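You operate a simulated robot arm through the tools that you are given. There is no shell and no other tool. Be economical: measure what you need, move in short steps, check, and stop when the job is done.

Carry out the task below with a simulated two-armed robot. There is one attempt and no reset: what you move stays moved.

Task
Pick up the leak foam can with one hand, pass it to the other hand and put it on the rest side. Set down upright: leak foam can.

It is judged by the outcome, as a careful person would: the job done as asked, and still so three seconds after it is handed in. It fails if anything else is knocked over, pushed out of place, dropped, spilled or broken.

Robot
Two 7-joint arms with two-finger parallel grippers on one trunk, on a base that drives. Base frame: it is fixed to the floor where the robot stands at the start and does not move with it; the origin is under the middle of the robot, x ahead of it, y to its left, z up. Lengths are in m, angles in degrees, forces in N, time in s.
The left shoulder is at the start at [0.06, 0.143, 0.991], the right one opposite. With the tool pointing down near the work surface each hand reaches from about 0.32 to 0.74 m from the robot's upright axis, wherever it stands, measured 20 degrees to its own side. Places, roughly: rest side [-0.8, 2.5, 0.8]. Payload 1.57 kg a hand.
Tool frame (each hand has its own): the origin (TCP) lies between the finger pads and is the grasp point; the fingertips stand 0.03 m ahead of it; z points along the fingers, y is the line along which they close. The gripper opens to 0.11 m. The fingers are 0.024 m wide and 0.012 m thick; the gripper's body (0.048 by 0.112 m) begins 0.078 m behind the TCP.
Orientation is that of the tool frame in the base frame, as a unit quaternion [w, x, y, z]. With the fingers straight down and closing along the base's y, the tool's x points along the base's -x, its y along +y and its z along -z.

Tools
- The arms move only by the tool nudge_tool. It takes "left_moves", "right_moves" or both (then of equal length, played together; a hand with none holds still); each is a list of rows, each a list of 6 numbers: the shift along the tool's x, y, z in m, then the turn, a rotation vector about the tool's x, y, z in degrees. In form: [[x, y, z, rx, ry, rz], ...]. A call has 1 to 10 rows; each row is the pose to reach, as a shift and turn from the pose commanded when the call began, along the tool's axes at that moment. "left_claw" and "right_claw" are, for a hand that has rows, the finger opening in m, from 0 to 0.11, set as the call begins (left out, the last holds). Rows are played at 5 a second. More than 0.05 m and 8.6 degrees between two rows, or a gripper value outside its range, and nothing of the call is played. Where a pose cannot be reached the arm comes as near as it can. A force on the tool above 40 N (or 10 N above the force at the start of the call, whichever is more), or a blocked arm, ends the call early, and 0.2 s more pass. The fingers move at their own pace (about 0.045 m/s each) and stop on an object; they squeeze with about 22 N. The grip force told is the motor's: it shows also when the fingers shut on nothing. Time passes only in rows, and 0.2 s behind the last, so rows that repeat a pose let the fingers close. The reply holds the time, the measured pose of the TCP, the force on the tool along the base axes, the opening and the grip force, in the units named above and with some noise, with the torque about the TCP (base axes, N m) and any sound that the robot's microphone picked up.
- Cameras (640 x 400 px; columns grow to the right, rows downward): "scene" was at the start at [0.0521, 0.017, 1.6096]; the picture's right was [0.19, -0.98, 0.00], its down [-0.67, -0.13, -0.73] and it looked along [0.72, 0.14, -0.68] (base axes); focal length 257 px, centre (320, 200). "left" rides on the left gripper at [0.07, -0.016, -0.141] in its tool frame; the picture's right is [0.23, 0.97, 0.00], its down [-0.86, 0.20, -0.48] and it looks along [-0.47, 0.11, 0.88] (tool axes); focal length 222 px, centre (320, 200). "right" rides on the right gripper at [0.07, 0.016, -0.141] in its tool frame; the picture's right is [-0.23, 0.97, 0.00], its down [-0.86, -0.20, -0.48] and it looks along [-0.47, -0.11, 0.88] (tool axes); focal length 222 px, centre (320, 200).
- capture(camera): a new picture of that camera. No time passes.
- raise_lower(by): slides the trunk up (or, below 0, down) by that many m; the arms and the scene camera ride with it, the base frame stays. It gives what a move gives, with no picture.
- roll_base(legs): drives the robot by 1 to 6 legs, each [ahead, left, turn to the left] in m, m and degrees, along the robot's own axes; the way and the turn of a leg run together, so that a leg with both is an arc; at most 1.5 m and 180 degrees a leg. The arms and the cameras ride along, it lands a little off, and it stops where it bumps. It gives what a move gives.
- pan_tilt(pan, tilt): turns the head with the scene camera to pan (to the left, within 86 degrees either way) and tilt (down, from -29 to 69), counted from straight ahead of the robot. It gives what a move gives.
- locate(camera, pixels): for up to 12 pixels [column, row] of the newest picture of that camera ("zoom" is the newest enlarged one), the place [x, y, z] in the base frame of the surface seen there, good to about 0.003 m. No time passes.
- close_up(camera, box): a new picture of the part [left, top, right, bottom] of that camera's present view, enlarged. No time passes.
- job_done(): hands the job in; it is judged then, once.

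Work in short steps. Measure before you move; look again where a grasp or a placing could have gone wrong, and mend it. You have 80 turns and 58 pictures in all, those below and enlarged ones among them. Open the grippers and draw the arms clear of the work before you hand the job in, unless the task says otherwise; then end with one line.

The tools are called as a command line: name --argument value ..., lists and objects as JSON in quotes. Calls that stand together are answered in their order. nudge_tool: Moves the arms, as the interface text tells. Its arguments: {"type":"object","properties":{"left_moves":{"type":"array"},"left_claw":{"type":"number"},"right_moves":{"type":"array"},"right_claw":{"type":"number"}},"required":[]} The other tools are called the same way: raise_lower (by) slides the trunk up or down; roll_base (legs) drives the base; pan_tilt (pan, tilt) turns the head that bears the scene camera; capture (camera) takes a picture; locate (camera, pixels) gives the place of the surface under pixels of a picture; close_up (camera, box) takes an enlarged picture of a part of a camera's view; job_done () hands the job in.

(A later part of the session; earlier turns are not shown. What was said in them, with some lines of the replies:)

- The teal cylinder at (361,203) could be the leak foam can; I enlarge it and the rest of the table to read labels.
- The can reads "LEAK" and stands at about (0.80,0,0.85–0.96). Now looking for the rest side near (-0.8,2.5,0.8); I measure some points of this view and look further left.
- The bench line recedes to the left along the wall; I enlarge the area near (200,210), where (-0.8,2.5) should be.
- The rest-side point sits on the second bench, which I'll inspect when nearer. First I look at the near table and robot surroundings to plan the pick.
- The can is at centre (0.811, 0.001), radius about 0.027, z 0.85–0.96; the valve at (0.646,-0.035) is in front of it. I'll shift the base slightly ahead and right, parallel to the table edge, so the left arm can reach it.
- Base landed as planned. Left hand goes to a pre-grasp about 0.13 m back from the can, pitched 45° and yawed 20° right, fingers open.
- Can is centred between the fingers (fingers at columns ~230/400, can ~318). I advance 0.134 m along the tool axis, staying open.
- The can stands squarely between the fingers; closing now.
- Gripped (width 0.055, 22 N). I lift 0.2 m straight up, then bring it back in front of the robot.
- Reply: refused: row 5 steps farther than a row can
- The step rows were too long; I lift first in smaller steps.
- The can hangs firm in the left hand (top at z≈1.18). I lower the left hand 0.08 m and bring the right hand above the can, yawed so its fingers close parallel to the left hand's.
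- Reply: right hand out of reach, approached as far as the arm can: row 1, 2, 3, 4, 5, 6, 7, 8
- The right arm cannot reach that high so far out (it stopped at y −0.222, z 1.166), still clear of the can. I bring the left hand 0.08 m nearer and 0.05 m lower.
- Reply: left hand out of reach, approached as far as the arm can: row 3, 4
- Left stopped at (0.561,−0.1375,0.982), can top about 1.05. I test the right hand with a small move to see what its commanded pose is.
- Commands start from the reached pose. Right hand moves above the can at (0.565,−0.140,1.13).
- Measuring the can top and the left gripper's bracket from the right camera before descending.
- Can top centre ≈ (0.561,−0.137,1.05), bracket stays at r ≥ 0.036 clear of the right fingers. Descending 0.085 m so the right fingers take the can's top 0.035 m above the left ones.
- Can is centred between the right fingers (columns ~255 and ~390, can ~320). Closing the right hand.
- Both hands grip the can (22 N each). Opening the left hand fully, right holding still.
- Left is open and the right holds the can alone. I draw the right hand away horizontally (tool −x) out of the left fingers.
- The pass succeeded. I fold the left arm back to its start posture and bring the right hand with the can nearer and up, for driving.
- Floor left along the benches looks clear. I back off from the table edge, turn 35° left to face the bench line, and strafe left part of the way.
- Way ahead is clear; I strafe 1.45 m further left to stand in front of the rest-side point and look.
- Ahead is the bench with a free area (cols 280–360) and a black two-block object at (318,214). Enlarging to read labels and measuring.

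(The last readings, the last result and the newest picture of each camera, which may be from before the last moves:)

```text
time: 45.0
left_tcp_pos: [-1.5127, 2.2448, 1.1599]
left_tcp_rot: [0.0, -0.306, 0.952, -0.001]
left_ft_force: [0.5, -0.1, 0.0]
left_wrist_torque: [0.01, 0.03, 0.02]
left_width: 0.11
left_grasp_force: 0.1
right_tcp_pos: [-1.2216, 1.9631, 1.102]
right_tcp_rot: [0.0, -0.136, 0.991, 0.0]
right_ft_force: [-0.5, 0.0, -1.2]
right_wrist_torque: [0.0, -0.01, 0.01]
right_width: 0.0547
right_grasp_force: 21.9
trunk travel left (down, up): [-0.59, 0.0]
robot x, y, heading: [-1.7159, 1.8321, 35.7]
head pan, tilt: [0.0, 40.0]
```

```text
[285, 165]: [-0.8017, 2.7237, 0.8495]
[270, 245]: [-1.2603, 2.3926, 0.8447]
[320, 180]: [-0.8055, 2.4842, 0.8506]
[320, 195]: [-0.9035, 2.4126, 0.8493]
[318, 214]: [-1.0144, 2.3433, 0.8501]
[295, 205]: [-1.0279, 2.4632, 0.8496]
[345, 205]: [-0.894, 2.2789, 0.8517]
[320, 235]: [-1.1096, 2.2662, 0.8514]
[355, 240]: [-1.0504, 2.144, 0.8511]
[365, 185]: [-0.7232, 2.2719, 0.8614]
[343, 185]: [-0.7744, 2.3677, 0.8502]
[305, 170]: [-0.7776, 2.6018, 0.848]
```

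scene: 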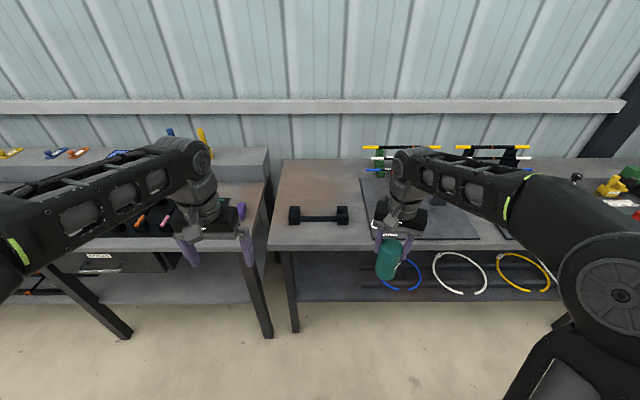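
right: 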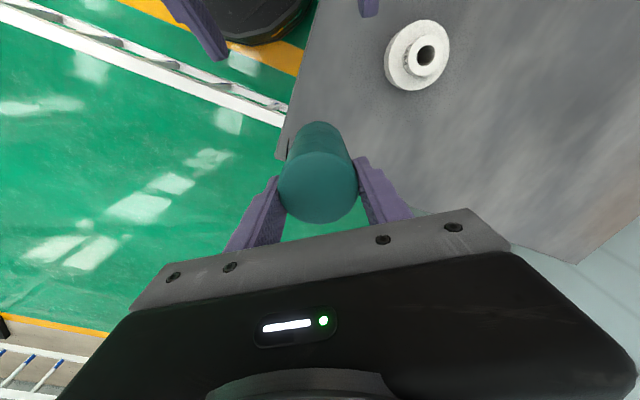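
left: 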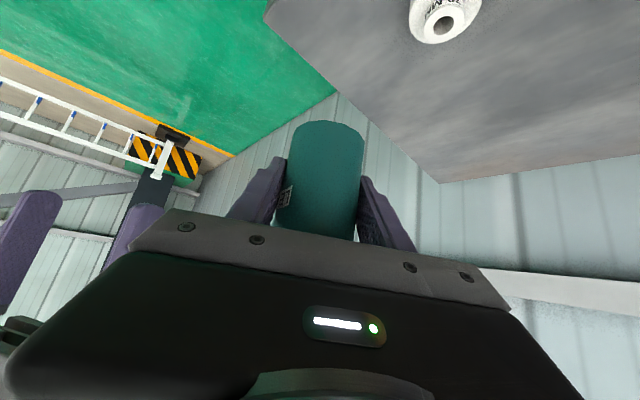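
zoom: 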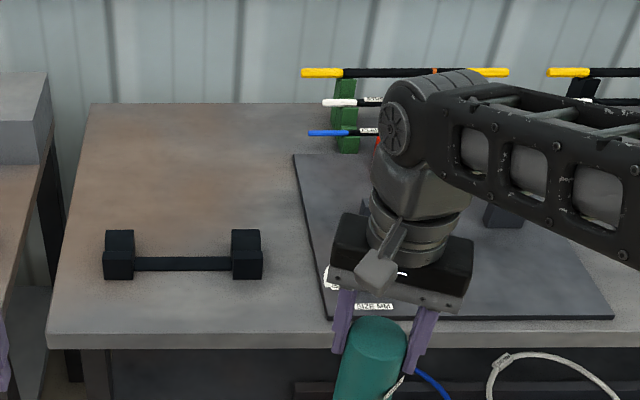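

Rest-side point (−0.8,2.5) lies on the free wood area behind the black rest, 1.13 m ahead. I strafe 0.13 m left and drive 0.34 m ahead so the right arm can set the can down there.

roll_base --legs '[[0, 0.13, 0], [0.34, 0, 0]]'

pan_tilt --pan -10 --tilt 50

capture --camera "scene"

capture --camera "right"

```text
time: 48.0
left_tcp_pos: [-1.3158, 2.5479, 1.1582]
left_tcp_rot: [0.0, -0.309, 0.951, 0.0]
left_ft_force: [0.0, 0.1, -0.2]
left_wrist_torque: [0.0, 0.0, -0.03]
left_width: 0.1101
left_grasp_force: 0.1
right_tcp_pos: [-1.0241, 2.2681, 1.103]
right_tcp_rot: [0.0, -0.139, 0.99, 0.0]
right_ft_force: [1.2, -0.8, -0.4]
right_wrist_torque: [0.0, 0.0, 0.0]
right_width: 0.0549
right_grasp_force: 22.2
trunk travel left (down, up): [-0.59, 0.0]
robot x, y, heading: [-1.5172, 2.1357, 36.2]
head pan, tilt: [0.0, 40.0]
```

```text
time: 48.8
left_tcp_pos: [-1.3179, 2.5492, 1.1604]
left_tcp_rot: [0.001, -0.309, 0.951, 0.0]
left_ft_force: [0.7, -0.1, -0.6]
left_wrist_torque: [-0.01, 0.0, 0.01]
left_width: 0.1102
left_grasp_force: 0.0
right_tcp_pos: [-1.0247, 2.2663, 1.1029]
right_tcp_rot: [0.0, -0.139, 0.99, 0.001]
right_ft_force: [0.6, -0.1, -0.4]
right_wrist_torque: [-0.01, -0.01, 0.03]
right_width: 0.0545
right_grasp_force: 22.3
trunk travel left (down, up): [-0.59, 0.0]
robot x, y, heading: [-1.5213, 2.1344, 36.0]
head pan, tilt: [-10.0, 50.0]
```

```text
26 pictures are left
```

scene: 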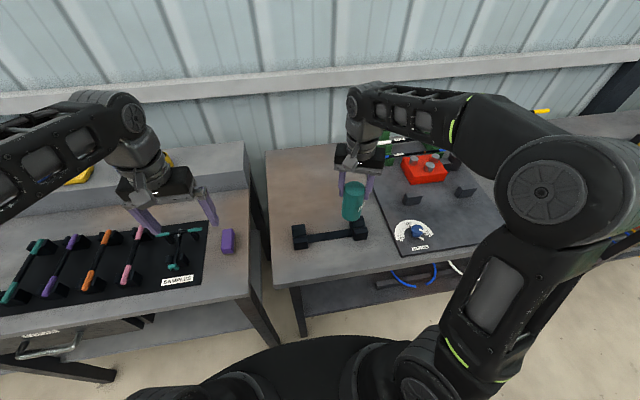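

```text
25 pictures are left
```

right: 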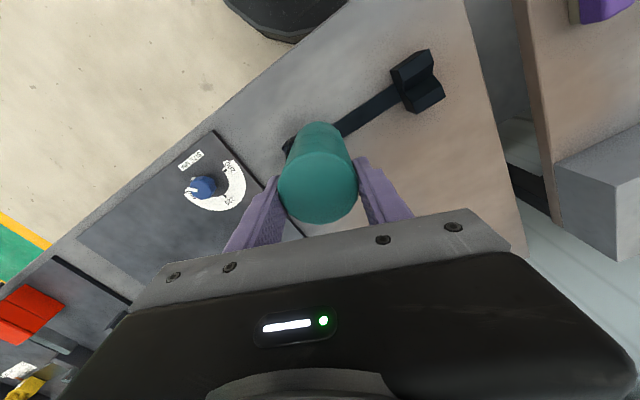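

The rest (two V-blocks on a bar at (330,235)) is in view with open wood behind it. Measuring the rest, bench and free area.

locate --camera "scene" --pixels '[[300, 228], [300, 240], [358, 226], [356, 236], [275, 283], [300, 170], [320, 190], [330, 160], [280, 160], [385, 190], [300, 200], [330, 268]]'

```text
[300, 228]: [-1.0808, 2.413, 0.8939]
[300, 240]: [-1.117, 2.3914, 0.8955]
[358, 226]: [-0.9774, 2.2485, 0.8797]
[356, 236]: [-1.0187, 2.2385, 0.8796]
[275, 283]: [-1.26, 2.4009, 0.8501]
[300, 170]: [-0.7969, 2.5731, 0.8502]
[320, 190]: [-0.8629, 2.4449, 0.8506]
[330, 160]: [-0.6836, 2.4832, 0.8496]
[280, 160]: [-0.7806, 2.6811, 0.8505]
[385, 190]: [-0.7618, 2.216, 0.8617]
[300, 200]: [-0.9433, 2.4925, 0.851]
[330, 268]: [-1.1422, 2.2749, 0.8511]
```

Target is 0.80 m ahead; I ease 0.04 m forward, then extend the right hand over the rest (can bottom well above its 0.90 top) toward (−0.8,2.5).

roll_base --legs '[[0.04, 0, 0]]'

nudge_tool --right_moves '[[-0.035, 0.021, 0.008, 0, 0, 0], [-0.069, 0.043, 0.016, 0, 0, 0], [-0.104, 0.064, 0.024, 0, 0, 0], [-0.138, 0.085, 0.032, 0, 0, 0], [-0.173, 0.106, 0.04, 0, 0, 0], [-0.207, 0.128, 0.05, 0, 0, 0], [-0.242, 0.149, 0.06, 0, 0, 0], [-0.242, 0.149, 0.06, 0, 0, 0]]'

capture --camera "scene"

capture --camera "right"

```text
time: 49.6
left_tcp_pos: [-1.2851, 2.5729, 1.1589]
left_tcp_rot: [-0.001, -0.309, 0.951, -0.001]
left_ft_force: [-0.2, 1.2, -0.6]
left_wrist_torque: [-0.01, 0.07, -0.01]
left_width: 0.1102
left_grasp_force: 0.1
right_tcp_pos: [-0.9913, 2.2921, 1.1027]
right_tcp_rot: [0.001, -0.139, 0.99, 0.0]
right_ft_force: [0.6, 0.6, -0.7]
right_wrist_torque: [0.0, 0.01, -0.02]
right_width: 0.0547
right_grasp_force: 22.6
trunk travel left (down, up): [-0.59, 0.0]
robot x, y, heading: [-1.4894, 2.1579, 35.8]
head pan, tilt: [-10.0, 50.0]
```

```text
time: 51.5
left_tcp_pos: [-1.2856, 2.5708, 1.1596]
left_tcp_rot: [0.0, -0.309, 0.951, 0.0]
left_ft_force: [-0.2, -0.6, -0.3]
left_wrist_torque: [-0.03, -0.02, 0.02]
left_width: 0.1098
left_grasp_force: 0.1
right_tcp_pos: [-0.8698, 2.4014, 1.062]
right_tcp_rot: [0.0, -0.14, 0.99, 0.0]
right_ft_force: [-0.5, 0.2, -1.4]
right_wrist_torque: [-0.01, -0.01, 0.02]
right_width: 0.0547
right_grasp_force: 22.1
right hand out of reach, approached as far as the arm can: row 5, 6, 7, 8
trunk travel left (down, up): [-0.59, 0.0]
robot x, y, heading: [-1.4861, 2.1539, 35.9]
head pan, tilt: [-10.0, 50.0]
```

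```text
24 pictures are left
```

scene: 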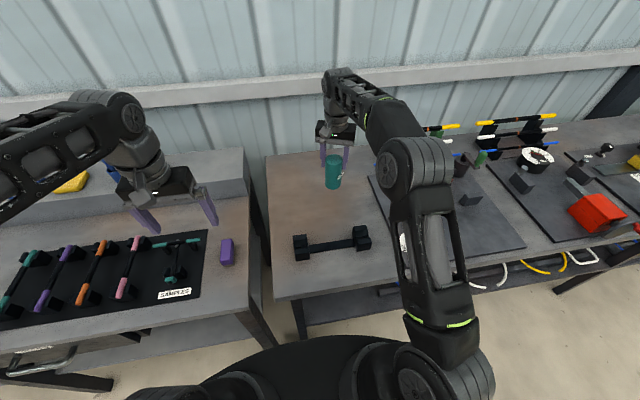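

```text
23 pictures are left
```

right: 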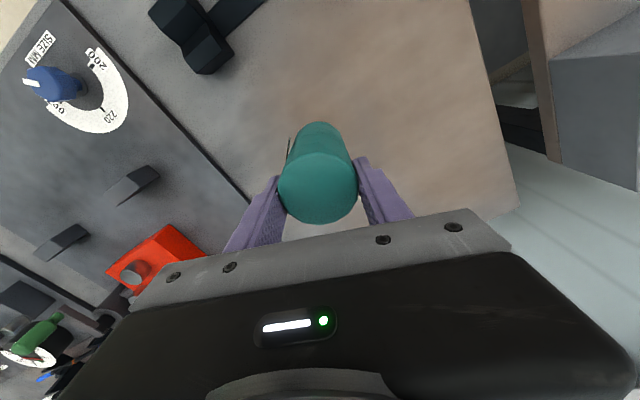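

It stopped at (−0.870,2.401), past the rest over clear wood. I lower to just above the table, where the arm reaches farther, and extend again toward the point.

nudge_tool --right_moves '[[0, 0, 0.03, 0, 0, 0], [0, 0, 0.06, 0, 0, 0], [0, 0, 0.08, 0, 0, 0], [-0.03, 0.025, 0.08, 0, 0, 0], [-0.06, 0.05, 0.08, 0, 0, 0], [-0.095, 0.076, 0.08, 0, 0, 0], [-0.095, 0.076, 0.08, 0, 0, 0]]'

capture --camera "scene"

```text
time: 53.0
left_tcp_pos: [-1.2865, 2.5712, 1.1595]
left_tcp_rot: [0.001, -0.309, 0.951, 0.0]
left_ft_force: [-0.5, 0.4, 0.3]
left_wrist_torque: [0.0, -0.03, -0.01]
left_width: 0.1101
left_grasp_force: 0.1
right_tcp_pos: [-0.8447, 2.4426, 0.9825]
right_tcp_rot: [0.002, -0.139, 0.99, 0.002]
right_ft_force: [-0.4, 0.4, -0.7]
right_wrist_torque: [-0.02, 0.0, -0.01]
right_width: 0.0549
right_grasp_force: 22.0
right hand out of reach, approached as far as the arm can: row 5, 6, 7
trunk travel left (down, up): [-0.59, 0.0]
robot x, y, heading: [-1.4867, 2.157, 35.8]
head pan, tilt: [-10.0, 50.0]
```

```text
22 pictures are left
```

scene: 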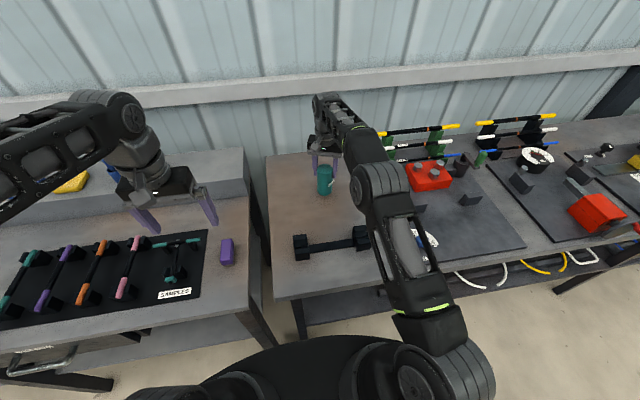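

The can is over open wood at (−0.845,2.443), about 7 cm from the nominal point — well on the rest side. Lowering to near contact (TCP ≈ 0.954).

nudge_tool --right_moves '[[0, 0, 0.01, 0, 0, 0], [0, 0, 0.02, 0, 0, 0], [0, 0, 0.028, 0, 0, 0], [0, 0, 0.028, 0, 0, 0]]'

close_up --camera "scene" --box '[260, 140, 400, 260]'

```text
time: 54.0
left_tcp_pos: [-1.2858, 2.5709, 1.1602]
left_tcp_rot: [0.0, -0.309, 0.951, 0.0]
left_ft_force: [0.0, 0.4, 0.2]
left_wrist_torque: [0.0, 0.0, 0.0]
left_width: 0.1099
left_grasp_force: 0.0
right_tcp_pos: [-0.845, 2.4451, 0.9538]
right_tcp_rot: [0.001, -0.139, 0.99, 0.0]
right_ft_force: [0.8, 0.7, -0.9]
right_wrist_torque: [0.03, 0.0, 0.04]
right_width: 0.0547
right_grasp_force: 21.7
trunk travel left (down, up): [-0.59, 0.0]
robot x, y, heading: [-1.4869, 2.1562, 35.9]
head pan, tilt: [-10.0, 50.0]
```

```text
3.33 times, centred on (330, 200) of scene
```

zoom: 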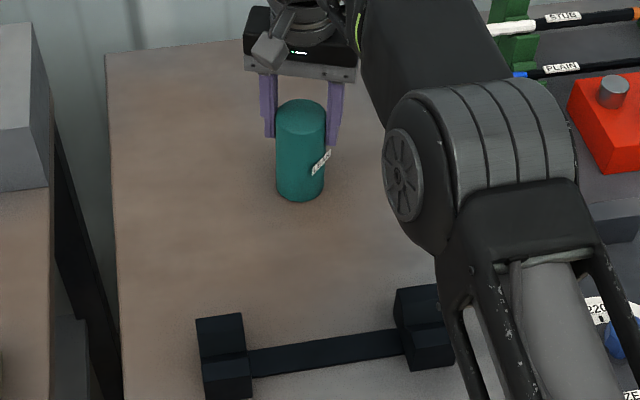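

Not yet in contact (force unchanged); I lower 1 mm at a time for a few millimetres and watch the force.

nudge_tool --right_moves '[[0, 0, 0.001, 0, 0, 0], [0, 0, 0.002, 0, 0, 0], [0, 0, 0.003, 0, 0, 0]]'

```text
time: 54.9
left_tcp_pos: [-1.2873, 2.5713, 1.1606]
left_tcp_rot: [0.001, -0.31, 0.951, 0.0]
left_ft_force: [1.2, -0.3, -0.1]
left_wrist_torque: [0.01, 0.0, 0.03]
left_width: 0.1098
left_grasp_force: 0.1
right_tcp_pos: [-0.844, 2.4467, 0.9503]
right_tcp_rot: [0.002, -0.139, 0.99, 0.001]
right_ft_force: [-1.6, -0.8, 7.4]
right_wrist_torque: [-0.14, -0.04, -0.04]
right_width: 0.0545
right_grasp_force: 22.2
trunk travel left (down, up): [-0.59, 0.0]
robot x, y, heading: [-1.4869, 2.156, 36.0]
head pan, tilt: [-10.0, 50.0]
```

Contact: 7.4 N upward on the tool. The can stands on the table, so I open the right hand.

nudge_tool --right_moves '[[0, 0, 0, 0, 0, 0], [0, 0, 0, 0, 0, 0], [0, 0, 0, 0, 0, 0], [0, 0, 0, 0, 0, 0]]' --right_claw 0.1

nudge_tool --right_moves '[[0, 0, -0.02, 0, 0, 0], [0, 0, -0.04, 0, 0, 0], [0, 0, -0.06, 0, 0, 0], [0, 0, -0.08, 0, 0, 0], [0.03, 0, -0.1, 0, 0, 0], [0.06, 0, -0.12, 0, 0, 0], [0.09, 0, -0.14, 0, 0, 0]]'

close_up --camera "scene" --box '[240, 120, 420, 260]'

```text
time: 55.9
left_tcp_pos: [-1.2858, 2.5716, 1.1598]
left_tcp_rot: [0.0, -0.309, 0.951, 0.0]
left_ft_force: [0.0, -0.5, 0.3]
left_wrist_torque: [0.02, 0.01, 0.02]
left_width: 0.1102
left_grasp_force: 0.1
right_tcp_pos: [-0.8436, 2.4466, 0.9499]
right_tcp_rot: [0.001, -0.14, 0.99, -0.001]
right_ft_force: [-0.9, -0.2, -0.3]
right_wrist_torque: [0.0, 0.0, 0.0]
right_width: 0.1001
right_grasp_force: 0.2
trunk travel left (down, up): [-0.59, 0.0]
robot x, y, heading: [-1.4819, 2.1552, 36.3]
head pan, tilt: [-10.0, 50.0]
```

```text
time: 57.5
left_tcp_pos: [-1.2856, 2.5692, 1.1592]
left_tcp_rot: [0.0, -0.309, 0.951, 0.001]
left_ft_force: [-0.6, 0.9, 0.1]
left_wrist_torque: [0.02, 0.02, 0.02]
left_width: 0.1101
left_grasp_force: 0.0
right_tcp_pos: [-0.9339, 2.4234, 1.0908]
right_tcp_rot: [0.001, -0.139, 0.99, 0.0]
right_ft_force: [0.0, 0.3, -0.1]
right_wrist_torque: [-0.03, 0.01, 0.05]
right_width: 0.1001
right_grasp_force: 0.2
right hand out of reach, approached as far as the arm can: row 2, 3, 4, 5
trunk travel left (down, up): [-0.59, 0.0]
robot x, y, heading: [-1.4884, 2.1572, 35.9]
head pan, tilt: [-10.0, 50.0]
```

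```text
2.86 times, centred on (330, 190) of scene
```

zoom: 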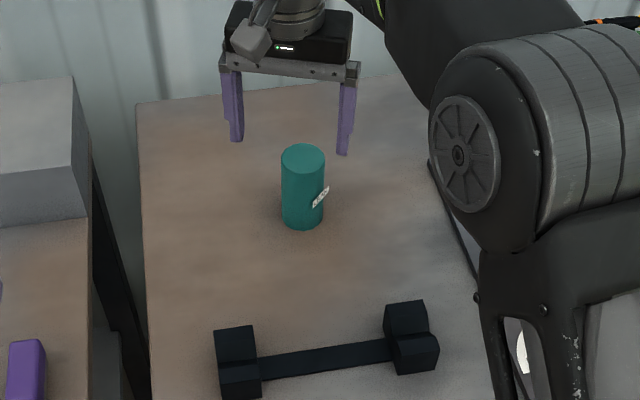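

The can stands upright, released. I draw the right hand back toward the robot and verify the can.

nudge_tool --right_moves '[[0.03, -0.02, -0.01, 0, 0, 0], [0.06, -0.04, -0.02, 0, 0, 0], [0.09, -0.06, -0.03, 0, 0, 0], [0.12, -0.08, -0.04, 0, 0, 0], [0.15, -0.1, -0.05, 0, 0, 0]]'

roll_base --legs '[[-0.3, 0, 0]]'

capture --camera "scene"

```text
time: 58.6
left_tcp_pos: [-1.2858, 2.5705, 1.1601]
left_tcp_rot: [0.001, -0.31, 0.951, 0.001]
left_ft_force: [-0.2, -0.6, 0.5]
left_wrist_torque: [0.05, -0.04, 0.01]
left_width: 0.1102
left_grasp_force: 0.0
right_tcp_pos: [-1.0485, 2.2803, 1.1398]
right_tcp_rot: [0.001, -0.14, 0.99, 0.002]
right_ft_force: [-0.1, 0.1, 0.1]
right_wrist_torque: [-0.03, 0.0, 0.0]
right_width: 0.1
right_grasp_force: 0.1
trunk travel left (down, up): [-0.59, 0.0]
robot x, y, heading: [-1.4883, 2.1571, 36.5]
head pan, tilt: [-10.0, 50.0]
```

```text
time: 60.7
left_tcp_pos: [-1.5288, 2.3947, 1.1604]
left_tcp_rot: [0.0, -0.311, 0.951, 0.0]
left_ft_force: [-0.6, -0.4, 0.5]
left_wrist_torque: [0.03, 0.01, 0.0]
left_width: 0.1102
left_grasp_force: 0.1
right_tcp_pos: [-1.2899, 2.1065, 1.1408]
right_tcp_rot: [0.001, -0.141, 0.99, 0.0]
right_ft_force: [-0.2, -0.2, -0.3]
right_wrist_torque: [0.03, 0.0, 0.02]
right_width: 0.1001
right_grasp_force: 0.2
trunk travel left (down, up): [-0.59, 0.0]
robot x, y, heading: [-1.7277, 1.9787, 36.3]
head pan, tilt: [-10.0, 50.0]
```

```text
19 pictures are left
```

scene: 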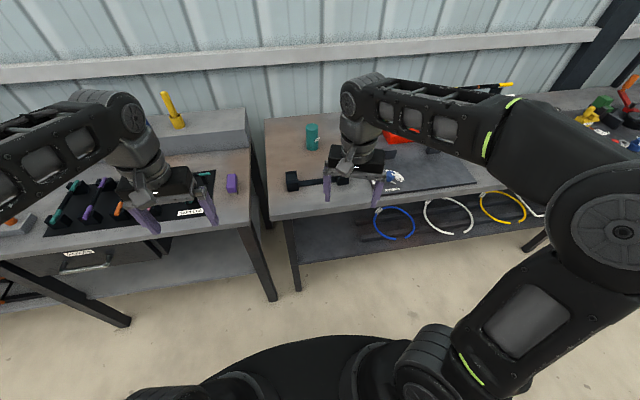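

The can stands upright at (312,137) behind the rest, nothing else moved, both hands are open and clear. Handing in.

job_done

```text
The job is handed in.
```

I picked up the leak foam can with the left hand, passed it to the right, and set it down upright on the rest side at about (-0.84, 2.45). That is roughly 7 cm short of the nominal point, the farthest the arm could reach from where the robot stood. Nothing else appeared moved in the last pictures, and both hands are open and clear.
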